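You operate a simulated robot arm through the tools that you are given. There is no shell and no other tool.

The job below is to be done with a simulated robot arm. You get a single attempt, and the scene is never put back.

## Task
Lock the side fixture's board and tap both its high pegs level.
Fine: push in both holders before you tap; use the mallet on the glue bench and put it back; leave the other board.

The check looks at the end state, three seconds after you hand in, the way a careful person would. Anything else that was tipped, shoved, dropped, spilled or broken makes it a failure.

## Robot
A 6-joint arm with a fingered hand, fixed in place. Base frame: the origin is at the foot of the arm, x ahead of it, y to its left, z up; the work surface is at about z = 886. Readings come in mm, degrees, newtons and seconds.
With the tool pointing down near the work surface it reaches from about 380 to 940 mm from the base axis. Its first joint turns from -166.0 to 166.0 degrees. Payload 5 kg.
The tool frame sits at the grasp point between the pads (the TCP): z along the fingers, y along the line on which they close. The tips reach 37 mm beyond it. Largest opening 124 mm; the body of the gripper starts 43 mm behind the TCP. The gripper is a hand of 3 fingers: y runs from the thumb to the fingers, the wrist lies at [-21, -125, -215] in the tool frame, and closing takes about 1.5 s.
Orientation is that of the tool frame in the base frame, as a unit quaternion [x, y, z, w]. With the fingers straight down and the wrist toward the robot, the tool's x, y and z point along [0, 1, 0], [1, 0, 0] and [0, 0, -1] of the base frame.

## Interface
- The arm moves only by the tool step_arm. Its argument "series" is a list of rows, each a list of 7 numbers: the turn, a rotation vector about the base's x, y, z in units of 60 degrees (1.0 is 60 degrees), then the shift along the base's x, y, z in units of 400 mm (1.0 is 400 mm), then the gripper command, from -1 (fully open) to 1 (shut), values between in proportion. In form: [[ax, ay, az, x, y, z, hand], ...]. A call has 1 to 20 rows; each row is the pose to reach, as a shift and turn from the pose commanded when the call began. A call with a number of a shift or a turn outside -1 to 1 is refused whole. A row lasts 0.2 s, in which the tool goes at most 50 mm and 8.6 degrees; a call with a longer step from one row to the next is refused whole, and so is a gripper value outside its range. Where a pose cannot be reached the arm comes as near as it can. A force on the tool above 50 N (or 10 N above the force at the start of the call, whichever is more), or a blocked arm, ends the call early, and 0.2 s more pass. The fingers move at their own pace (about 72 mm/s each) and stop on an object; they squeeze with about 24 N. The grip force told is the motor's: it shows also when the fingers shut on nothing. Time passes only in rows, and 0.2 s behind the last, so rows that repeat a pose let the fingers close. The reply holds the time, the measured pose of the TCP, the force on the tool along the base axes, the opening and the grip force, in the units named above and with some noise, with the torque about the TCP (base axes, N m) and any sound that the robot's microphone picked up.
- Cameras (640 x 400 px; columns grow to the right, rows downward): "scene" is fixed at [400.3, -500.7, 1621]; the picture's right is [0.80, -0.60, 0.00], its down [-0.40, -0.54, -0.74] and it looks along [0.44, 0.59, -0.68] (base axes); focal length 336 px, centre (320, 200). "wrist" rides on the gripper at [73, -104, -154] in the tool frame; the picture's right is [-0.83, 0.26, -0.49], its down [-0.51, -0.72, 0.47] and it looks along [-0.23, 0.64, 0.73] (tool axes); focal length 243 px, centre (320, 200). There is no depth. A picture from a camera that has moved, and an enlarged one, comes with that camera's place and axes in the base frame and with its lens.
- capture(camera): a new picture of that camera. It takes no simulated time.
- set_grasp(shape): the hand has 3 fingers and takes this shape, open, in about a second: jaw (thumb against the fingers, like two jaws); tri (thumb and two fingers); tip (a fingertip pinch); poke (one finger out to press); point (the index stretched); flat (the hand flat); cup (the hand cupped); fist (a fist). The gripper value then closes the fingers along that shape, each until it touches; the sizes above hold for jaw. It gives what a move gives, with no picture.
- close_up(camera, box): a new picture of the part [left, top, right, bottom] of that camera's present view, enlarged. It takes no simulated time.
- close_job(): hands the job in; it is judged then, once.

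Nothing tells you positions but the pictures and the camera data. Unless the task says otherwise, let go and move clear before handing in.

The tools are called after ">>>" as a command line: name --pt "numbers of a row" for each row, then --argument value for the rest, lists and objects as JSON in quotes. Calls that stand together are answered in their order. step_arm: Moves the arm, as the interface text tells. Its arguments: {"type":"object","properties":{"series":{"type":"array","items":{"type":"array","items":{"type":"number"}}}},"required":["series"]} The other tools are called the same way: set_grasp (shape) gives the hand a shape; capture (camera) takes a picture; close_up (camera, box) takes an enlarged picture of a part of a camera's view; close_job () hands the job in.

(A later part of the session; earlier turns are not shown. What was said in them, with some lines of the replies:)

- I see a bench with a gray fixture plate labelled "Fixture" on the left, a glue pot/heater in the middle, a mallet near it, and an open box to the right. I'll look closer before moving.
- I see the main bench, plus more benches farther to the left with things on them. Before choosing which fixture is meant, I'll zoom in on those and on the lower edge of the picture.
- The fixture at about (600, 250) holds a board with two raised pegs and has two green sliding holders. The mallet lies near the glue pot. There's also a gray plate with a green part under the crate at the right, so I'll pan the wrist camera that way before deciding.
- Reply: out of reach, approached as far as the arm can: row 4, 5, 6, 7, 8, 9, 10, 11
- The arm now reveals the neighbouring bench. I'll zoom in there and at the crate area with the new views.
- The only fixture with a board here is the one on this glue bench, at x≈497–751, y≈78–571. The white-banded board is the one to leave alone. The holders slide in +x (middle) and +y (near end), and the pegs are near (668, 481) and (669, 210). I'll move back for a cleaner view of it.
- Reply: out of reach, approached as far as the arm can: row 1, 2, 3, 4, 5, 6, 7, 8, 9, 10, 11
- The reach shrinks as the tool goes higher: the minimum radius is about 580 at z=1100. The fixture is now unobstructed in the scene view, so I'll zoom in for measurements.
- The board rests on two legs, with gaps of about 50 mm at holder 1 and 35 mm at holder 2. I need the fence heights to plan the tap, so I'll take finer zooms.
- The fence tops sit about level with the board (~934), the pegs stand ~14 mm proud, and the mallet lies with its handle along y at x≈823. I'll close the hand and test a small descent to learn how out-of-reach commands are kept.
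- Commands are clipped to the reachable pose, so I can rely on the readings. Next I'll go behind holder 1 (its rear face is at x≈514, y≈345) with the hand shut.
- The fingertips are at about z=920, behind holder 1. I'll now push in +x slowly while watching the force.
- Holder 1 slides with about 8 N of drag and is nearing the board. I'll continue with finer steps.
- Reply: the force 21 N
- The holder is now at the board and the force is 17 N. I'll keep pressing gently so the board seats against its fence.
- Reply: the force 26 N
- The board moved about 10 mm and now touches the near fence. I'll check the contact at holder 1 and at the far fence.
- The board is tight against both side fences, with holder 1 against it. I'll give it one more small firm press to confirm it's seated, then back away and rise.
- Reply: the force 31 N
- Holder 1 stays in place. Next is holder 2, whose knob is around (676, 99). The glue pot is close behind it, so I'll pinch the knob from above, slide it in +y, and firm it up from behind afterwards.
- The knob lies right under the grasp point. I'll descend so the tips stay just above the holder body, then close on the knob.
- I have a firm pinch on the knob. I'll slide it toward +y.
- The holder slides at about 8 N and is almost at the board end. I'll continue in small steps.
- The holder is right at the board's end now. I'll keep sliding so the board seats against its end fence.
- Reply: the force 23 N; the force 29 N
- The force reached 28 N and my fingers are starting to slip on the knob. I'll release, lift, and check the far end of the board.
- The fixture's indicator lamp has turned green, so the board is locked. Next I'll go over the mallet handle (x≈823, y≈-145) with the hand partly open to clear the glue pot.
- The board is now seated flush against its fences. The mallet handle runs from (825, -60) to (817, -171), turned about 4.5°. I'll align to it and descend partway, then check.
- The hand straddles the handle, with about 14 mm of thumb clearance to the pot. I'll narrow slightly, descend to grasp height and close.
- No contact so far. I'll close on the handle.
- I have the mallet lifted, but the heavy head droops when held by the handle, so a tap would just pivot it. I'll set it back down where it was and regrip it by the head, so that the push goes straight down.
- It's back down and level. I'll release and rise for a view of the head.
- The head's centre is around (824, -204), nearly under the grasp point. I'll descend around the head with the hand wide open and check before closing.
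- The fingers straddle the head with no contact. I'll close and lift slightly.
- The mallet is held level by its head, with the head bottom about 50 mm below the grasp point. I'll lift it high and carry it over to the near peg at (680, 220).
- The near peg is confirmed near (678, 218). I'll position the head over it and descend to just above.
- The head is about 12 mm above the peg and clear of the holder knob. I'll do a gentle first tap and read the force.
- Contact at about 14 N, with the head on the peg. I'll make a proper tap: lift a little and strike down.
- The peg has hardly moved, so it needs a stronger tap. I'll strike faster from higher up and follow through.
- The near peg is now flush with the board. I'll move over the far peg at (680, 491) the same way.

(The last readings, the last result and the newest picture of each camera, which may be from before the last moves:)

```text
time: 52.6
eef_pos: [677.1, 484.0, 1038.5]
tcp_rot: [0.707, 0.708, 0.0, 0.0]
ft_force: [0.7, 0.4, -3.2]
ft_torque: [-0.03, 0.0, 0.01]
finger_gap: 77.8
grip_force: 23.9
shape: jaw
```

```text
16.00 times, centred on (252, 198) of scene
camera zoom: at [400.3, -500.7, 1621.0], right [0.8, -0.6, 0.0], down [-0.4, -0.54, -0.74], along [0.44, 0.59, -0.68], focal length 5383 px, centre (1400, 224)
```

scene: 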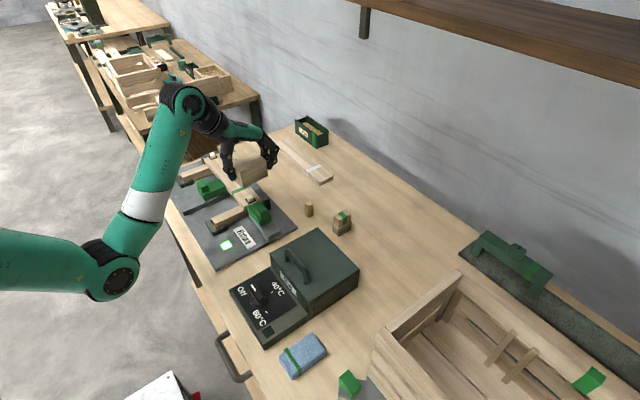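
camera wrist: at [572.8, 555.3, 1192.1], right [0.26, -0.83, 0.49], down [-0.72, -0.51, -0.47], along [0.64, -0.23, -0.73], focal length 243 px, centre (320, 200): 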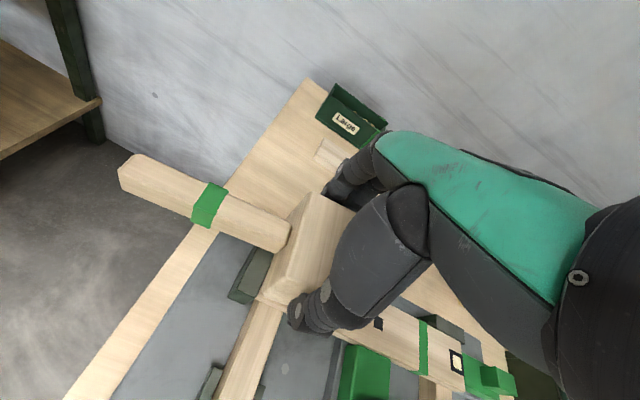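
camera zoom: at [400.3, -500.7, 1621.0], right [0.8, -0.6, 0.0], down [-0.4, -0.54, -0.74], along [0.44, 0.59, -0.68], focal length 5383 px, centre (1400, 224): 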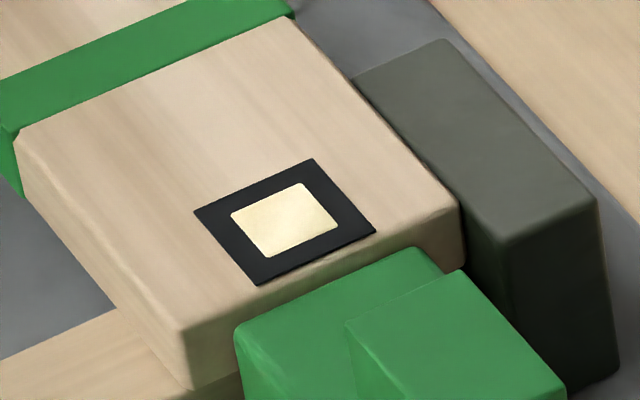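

Near peg confirmed flush. The far peg lies under the head, so I'll make the same tap here.

>>> step_arm --pt "0 0 0 0.005 0.005 0 1" --pt "0 0 0 0.005 0.005 0 1" --pt "0 0 0 0.005 0.005 -0.12 1" --pt "0 0 0 0.005 0.005 -0.12 1" --pt "0 0 0 0.005 0.005 -0.04 1" --pt "0 0 0 0.005 -0.06 0.02 1" --pt "0 0 0 0.005 -0.16 0.04 1" --pt "0 0 0 0.005 -0.25 0.04 1" --pt "0 0 0 0.005 -0.25 0.04 1"

>>> close_up --camera "scene" --box '[195, 140, 240, 170]'

>>> capture --camera "wrist"

>>> capture --camera "scene"

```text
time: 54.6
eef_pos: [677.3, 383.0, 1054.4]
tcp_rot: [0.706, 0.708, -0.001, 0.0]
ft_force: [-0.3, -1.0, -3.3]
ft_torque: [-0.05, -0.02, 0.02]
finger_gap: 77.8
grip_force: 23.7
shape: jaw
```

```text
13.33 times, centred on (218, 155) of scene
camera zoom: at [400.3, -500.7, 1621.0], right [0.8, -0.6, 0.0], down [-0.4, -0.54, -0.74], along [0.44, 0.59, -0.68], focal length 4486 px, centre (1687, 800)
```

zoom: 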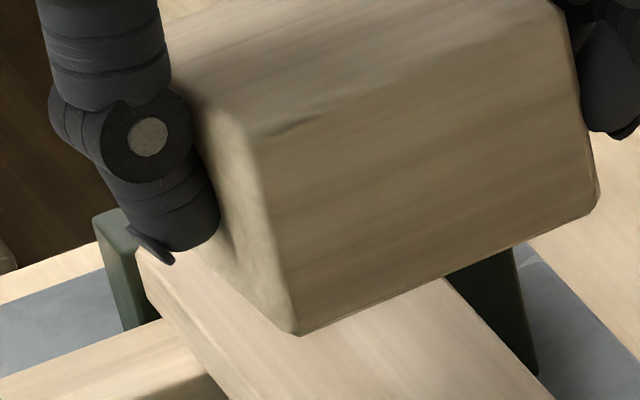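

```text
taken
camera wrist: at [572.5, 453.6, 1209.2], right [0.26, -0.83, 0.49], down [-0.72, -0.51, -0.47], along [0.64, -0.23, -0.73], focal length 243 px, centre (320, 200)
```

wrist: 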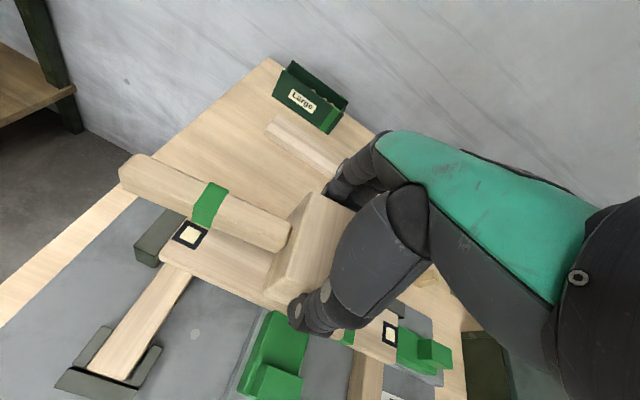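

```text
taken
```

scene: 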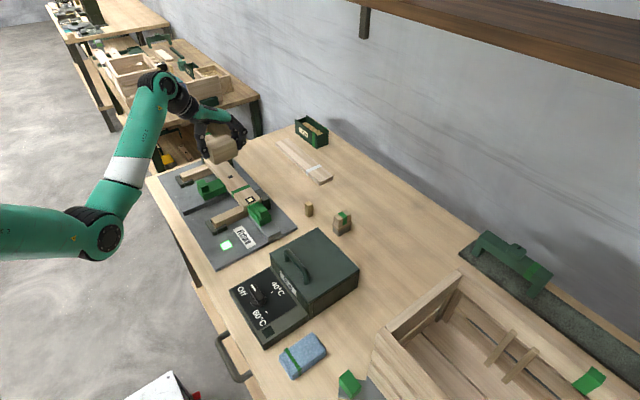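

The far peg also looks level. I'll carry the mallet back and check that peg on the way.

>>> step_arm --pt "0 0 0 0 -0.06 0.05 1" --pt "0 0 0 0 -0.15 0.09 1" --pt "0 0 0 0 -0.25 0.09 1" --pt "0 0 0 0 -0.35 0.09 1" --pt "0 0 0 0 -0.45 0.09 1" --pt "0 0 0 0 -0.47 0.09 1"

>>> close_up --camera "scene" --box '[195, 140, 240, 170]'

>>> close_up --camera "wrist" --box '[0, 120, 200, 260]'

```text
time: 56.0
eef_pos: [679.5, 195.1, 1087.5]
tcp_rot: [0.707, 0.708, 0.0, 0.0]
ft_force: [-0.4, -0.2, -2.6]
ft_torque: [-0.03, 0.01, 0.0]
finger_gap: 77.6
grip_force: 24.4
shape: jaw
```

```text
13.33 times, centred on (218, 155) of scene
camera zoom: at [400.3, -500.7, 1621.0], right [0.8, -0.6, 0.0], down [-0.4, -0.54, -0.74], along [0.44, 0.59, -0.68], focal length 4486 px, centre (1687, 800)
```

zoom: 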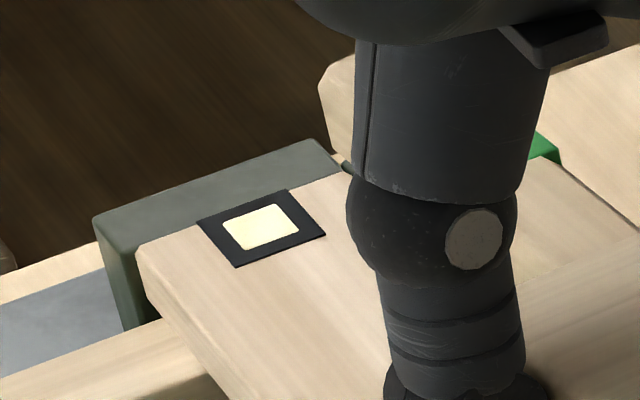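

```text
2.86 times, centred on (100, 190) of wrist
camera zoom: at [574.6, 266.4, 1243.5], right [0.26, -0.83, 0.49], down [-0.72, -0.51, -0.47], along [0.64, -0.23, -0.73], focal length 693 px, centre (949, 229)
```

zoom: 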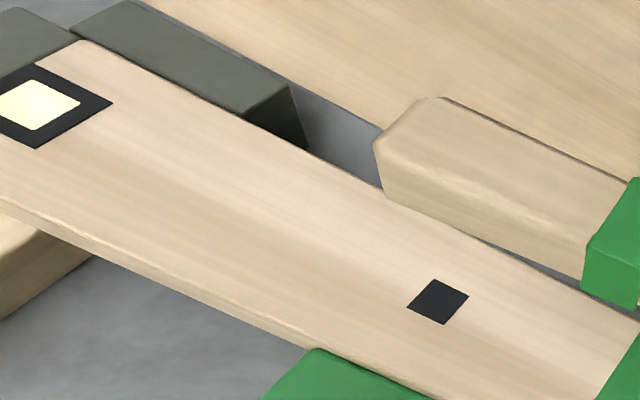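

Both pegs are flush with the board. I'll take the mallet back to its original spot.

>>> step_arm --pt "0 0 0 0.005 -0.08 0.01 1" --pt "0 0 0 0.02 -0.16 0.01 1" --pt "0 0 0 0.05 -0.25 0.01 1" --pt "0 0 0 0.09 -0.34 0.01 1" --pt "0 0 -0.02 0.13 -0.43 0.01 1" --pt "0 0 -0.04 0.17 -0.52 0.01 1" --pt "0 0 -0.06 0.21 -0.61 0.01 1" --pt "0 0 -0.075 0.25 -0.7 0.01 1" --pt "0 0 -0.075 0.29 -0.79 0.01 1" --pt "0 0 -0.075 0.32 -0.88 0.01 1" --pt "0 0 -0.075 0.35 -0.96 0.01 1" --pt "0 0 -0.075 0.36 -1 0.01 1" --pt "0 0 -0.075 0.36 -1 0.01 1"

>>> capture --camera "scene"

>>> capture --camera "wrist"

```text
time: 58.8
eef_pos: [824.6, -203.8, 1093.5]
tcp_rot: [0.734, 0.68, 0.0, -0.001]
ft_force: [0.6, -0.1, -3.7]
ft_torque: [0.01, -0.03, -0.05]
finger_gap: 77.9
grip_force: 24.2
shape: jaw
```

```text
taken
```

scene: 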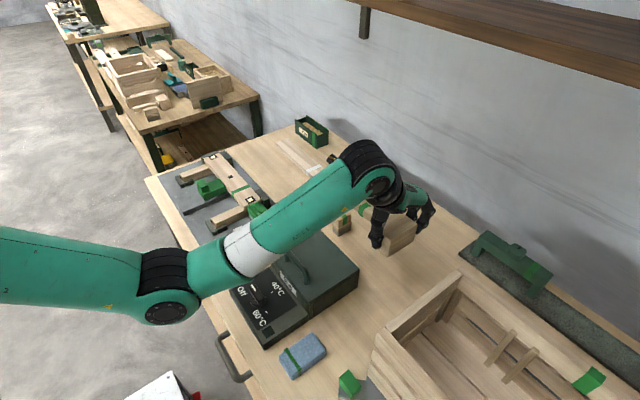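

```text
taken
camera wrist: at [725.7, -124.2, 1248.2], right [0.2, -0.85, 0.49], down [-0.76, -0.45, -0.47], along [0.62, -0.28, -0.73], focal length 243 px, centre (320, 200)
```

wrist: 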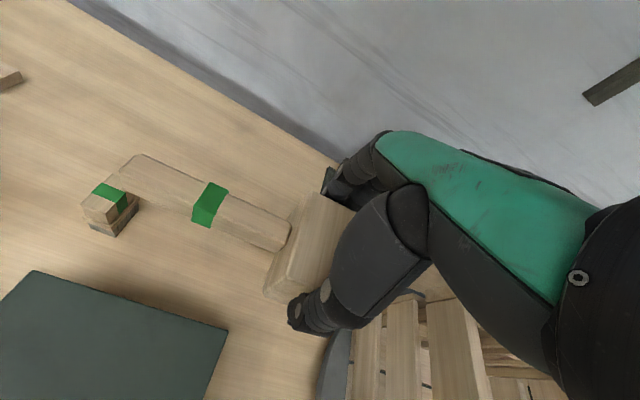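

I'm above the mallet's original place. I'll lower it, slowly at the end, and stop when the head rests.

>>> step_arm --pt "0 0 0 0 0 -0.1 1" --pt "0 0 0 0 0 -0.2 1" --pt "0 0 0 0 0 -0.29 1" --pt "0 0 0 0 0 -0.34 1" --pt "0 0 0 0 0 -0.36 1" --pt "0 0 0 0 0 -0.37 1" --pt "0 0 0 0 0 -0.375 1"

>>> close_up --camera "scene" --box '[320, 190, 440, 310]'

>>> close_up --camera "wrist" --box '[0, 100, 450, 370]'

```text
time: 60.4
eef_pos: [823.3, -205.4, 943.3]
tcp_rot: [0.734, 0.679, 0.0, 0.0]
ft_force: [-0.5, 0.0, -3.1]
ft_torque: [-0.02, -0.03, 0.01]
finger_gap: 78.0
grip_force: 24.3
shape: jaw
```

```text
3.33 times, centred on (380, 250) of scene
camera zoom: at [400.3, -500.7, 1621.0], right [0.8, -0.6, 0.0], down [-0.4, -0.54, -0.74], along [0.44, 0.59, -0.68], focal length 1122 px, centre (120, 33)
```

zoom: 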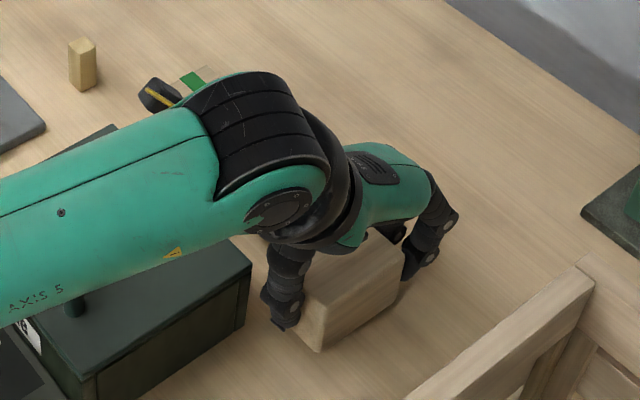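

```text
1.42 times, centred on (225, 235) of wrist
camera zoom: at [725.2, -125.0, 1098.0], right [0.2, -0.85, 0.49], down [-0.76, -0.45, -0.47], along [0.62, -0.28, -0.73], focal length 345 px, centre (455, 150)
```

zoom: 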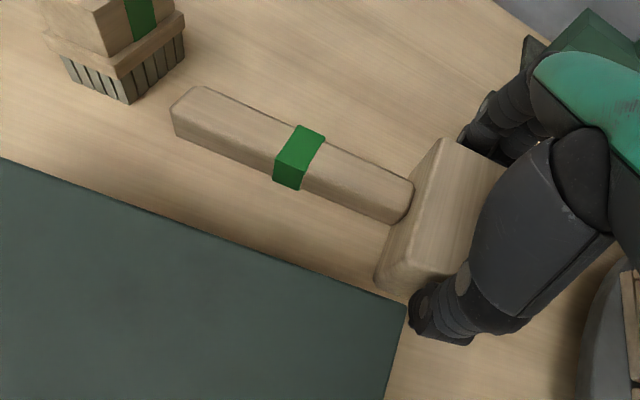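

>>> step_arm --pt "0 0 0 0 0 -0.005 1" --pt "0 0 0 0 0 -0.01 1" --pt "0 0 0 0 0 -0.013 1"

```text
time: 61.2
eef_pos: [825.0, -204.5, 938.6]
tcp_rot: [0.734, 0.679, 0.0, 0.001]
ft_force: [0.0, 0.0, -2.8]
ft_torque: [-0.06, 0.0, -0.01]
finger_gap: 77.8
grip_force: 23.6
shape: jaw
```

It's still hanging free at z=938.6 (the weight still shows), so I'll go a little lower.

>>> step_arm --pt "0 0 0 0 0 -0.004 1" --pt "0 0 0 0 0 -0.008 1" --pt "0 0 0 0 0 -0.008 1"

```text
time: 62.0
eef_pos: [824.4, -203.0, 936.4]
tcp_rot: [0.734, 0.679, 0.001, 0.001]
ft_force: [0.2, -1.1, -1.6]
ft_torque: [-0.01, -0.11, -0.03]
finger_gap: 77.5
grip_force: 23.9
shape: jaw
```

>>> step_arm --pt "0 0 0 0 0 -0.004 1" --pt "0 0 0 0 0 -0.006 1" --pt "0 0 0 0 0 -0.006 1"

```text
time: 62.8
eef_pos: [824.0, -204.9, 934.2]
tcp_rot: [0.734, 0.679, 0.0, 0.002]
ft_force: [-0.7, -2.0, 11.5]
ft_torque: [-0.01, -0.1, -0.03]
finger_gap: 77.7
grip_force: 23.9
shape: jaw
```

The head rests on the bench. I'll release, open fully, and rise straight up.

>>> step_arm --pt "0 0 0 0 0 0.004 0.5" --pt "0 0 0 0 0 0.004 0" --pt "0 0 0 0 0 0.004 -0.5" --pt "0 0 0 0 0 0.004 -0.85" --pt "0 0 0 0 0 0.004 -0.85" --pt "0 0 0 0 0 0.06 -0.85" --pt "0 0 0 0 0 0.16 -0.85" --pt "0 0 0 0 0 0.27 -0.85" --pt "0 0 0 0 0 0.37 -0.85" --pt "0 0 0 0 0 0.37 -0.85"

>>> close_up --camera "scene" --box '[320, 190, 440, 310]'

>>> capture --camera "wrist"

```text
time: 65.0
eef_pos: [824.7, -201.6, 1079.6]
tcp_rot: [0.734, 0.679, -0.001, 0.0]
ft_force: [0.1, 0.2, -0.1]
ft_torque: [0.0, 0.0, 0.0]
finger_gap: 114.6
grip_force: 0.2
shape: jaw
```

```text
3.33 times, centred on (380, 250) of scene
camera zoom: at [400.3, -500.7, 1621.0], right [0.8, -0.6, 0.0], down [-0.4, -0.54, -0.74], along [0.44, 0.59, -0.68], focal length 1122 px, centre (120, 33)
```

zoom: 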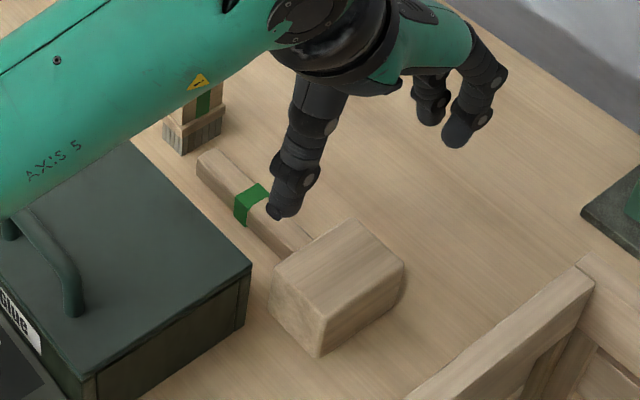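

```text
taken
camera wrist: at [726.8, -122.1, 1233.8], right [0.2, -0.85, 0.49], down [-0.76, -0.45, -0.47], along [0.62, -0.28, -0.73], focal length 243 px, centre (320, 200)
```

wrist: 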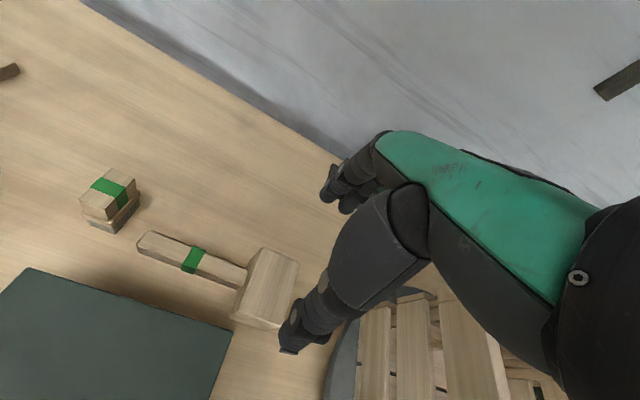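

The mallet is back in place. I'll move the arm clear and verify everything once more.

>>> step_arm --pt "0 0 0 -0.02 0.05 0.08 -0.85" --pt "0 0 0.02 -0.04 0.14 0.1 -0.85" --pt "0 0 0.04 -0.06 0.24 0.12 -0.85" --pt "0 0 0.06 -0.08 0.34 0.12 -0.85" --pt "0 0 0.075 -0.1 0.44 0.12 -0.85" --pt "0 0 0.075 -0.12 0.54 0.12 -0.85" --pt "0 0 0.075 -0.14 0.64 0.12 -0.85" --pt "0 0 0.075 -0.16 0.74 0.12 -0.85" --pt "0 0 0.075 -0.18 0.84 0.12 -0.85" --pt "0 0 0.075 -0.2 0.94 0.12 -0.85" --pt "0 0 0.075 -0.2 1 0.12 -0.85" --pt "0 0 0.075 -0.2 1 0.12 -0.85"

>>> step_arm --pt "0 0 0 -0.03 0.1 0 -1" --pt "0 0 0 -0.06 0.2 0 -1" --pt "0 0 0 -0.08 0.3 0.02 -1" --pt "0 0 0 -0.1 0.3 0.04 -1"

>>> capture --camera "scene"

>>> close_up --camera "scene" --box '[140, 130, 300, 280]'

>>> close_up --camera "scene" --box '[290, 190, 450, 310]'

>>> close_up --camera "scene" --box '[195, 140, 240, 170]'

>>> close_up --camera "wrist" --box '[0, 150, 400, 400]'

```text
time: 67.6
eef_pos: [742.5, 198.6, 1127.2]
tcp_rot: [0.706, 0.708, 0.0, 0.0]
ft_force: [-0.7, -0.2, -1.0]
ft_torque: [-0.01, -0.01, -0.01]
finger_gap: 114.6
grip_force: 0.0
shape: jaw
```

```text
time: 68.6
eef_pos: [701.8, 316.9, 1144.1]
tcp_rot: [0.706, 0.708, 0.0, 0.001]
ft_force: [0.0, 0.5, 0.5]
ft_torque: [0.03, -0.02, -0.01]
finger_gap: 123.8
grip_force: 0.0
shape: jaw
```

```text
taken
```

scene: 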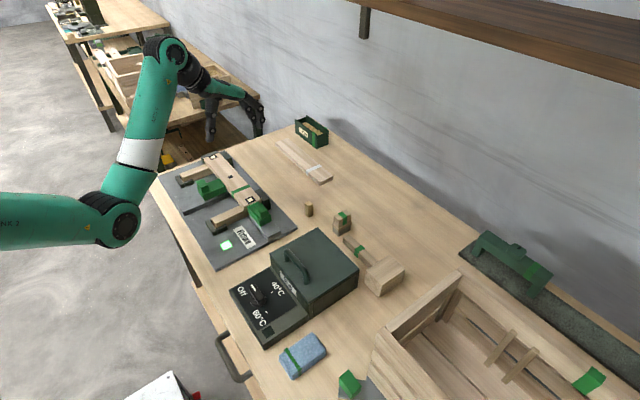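

```text
2.67 times, centred on (220, 205) of scene
camera zoom: at [400.3, -500.7, 1621.0], right [0.8, -0.6, 0.0], down [-0.4, -0.54, -0.74], along [0.44, 0.59, -0.68], focal length 897 px, centre (587, 187)
```

zoom: 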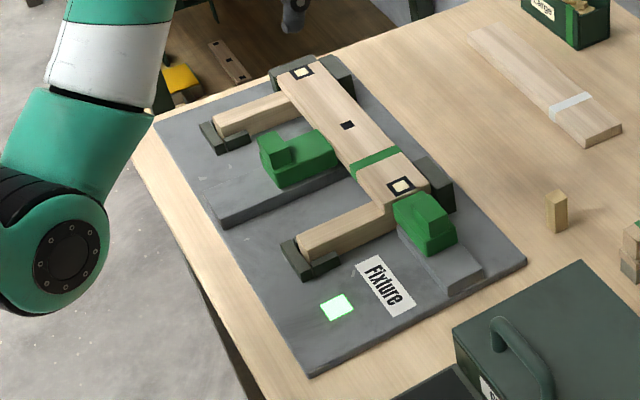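

```text
3.33 times, centred on (370, 250) of scene
camera zoom: at [400.3, -500.7, 1621.0], right [0.8, -0.6, 0.0], down [-0.4, -0.54, -0.74], along [0.44, 0.59, -0.68], focal length 1122 px, centre (153, 33)
```

zoom: 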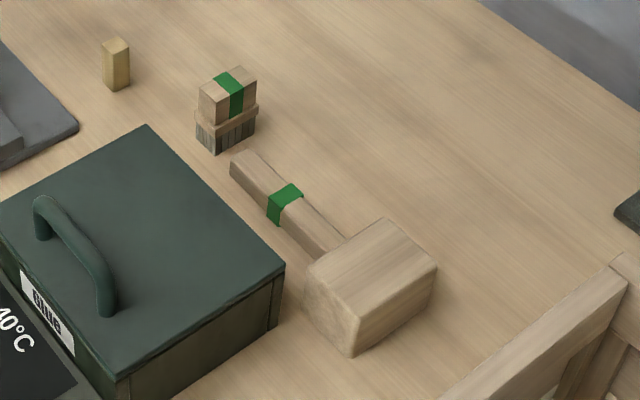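

```text
13.33 times, centred on (218, 155) of scene
camera zoom: at [400.3, -500.7, 1621.0], right [0.8, -0.6, 0.0], down [-0.4, -0.54, -0.74], along [0.44, 0.59, -0.68], focal length 4486 px, centre (1687, 800)
```

zoom: 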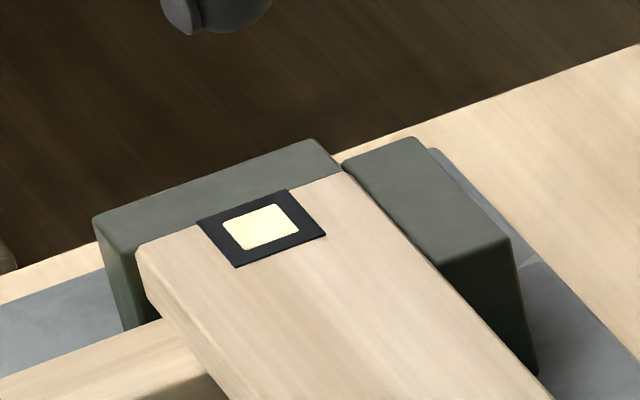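

```text
1.60 times, centred on (200, 275) of wrist
camera zoom: at [597.9, 387.7, 1299.1], right [0.26, -0.83, 0.49], down [-0.72, -0.51, -0.47], along [0.64, -0.23, -0.73], focal length 388 px, centre (512, 80)
```

zoom: 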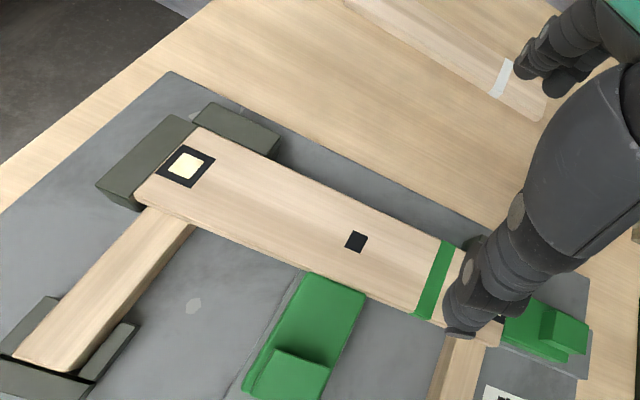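

The lamp is green, both holders are in, and both pegs are flush. The mallet is back in its place, the other board is untouched and the arm is clear, so I'm handing in.

>>> close_job

```text
The job is handed in.
```

The side fixture's board is locked and both its high pegs are tapped level. I've handed the job in; no verdict has come back.

- **Board and holders:** I pushed both holders in before tapping. The board sits against its fences, and the lamp on the fixture turned green.
- **Pegs:** Each went down with a firm mallet tap, after gentler tries on the near peg had little effect. In close-ups both pegs look flush with the board.
- **Mallet:** I used the one on the glue bench. Held by the handle, its head drooped, so I set it down, gripped it by the head and tapped with its side. It's back within a few millimetres of where it started.
- **Other board:** The white-banded board is untouched, and the final pictures show nothing else tipped or moved.
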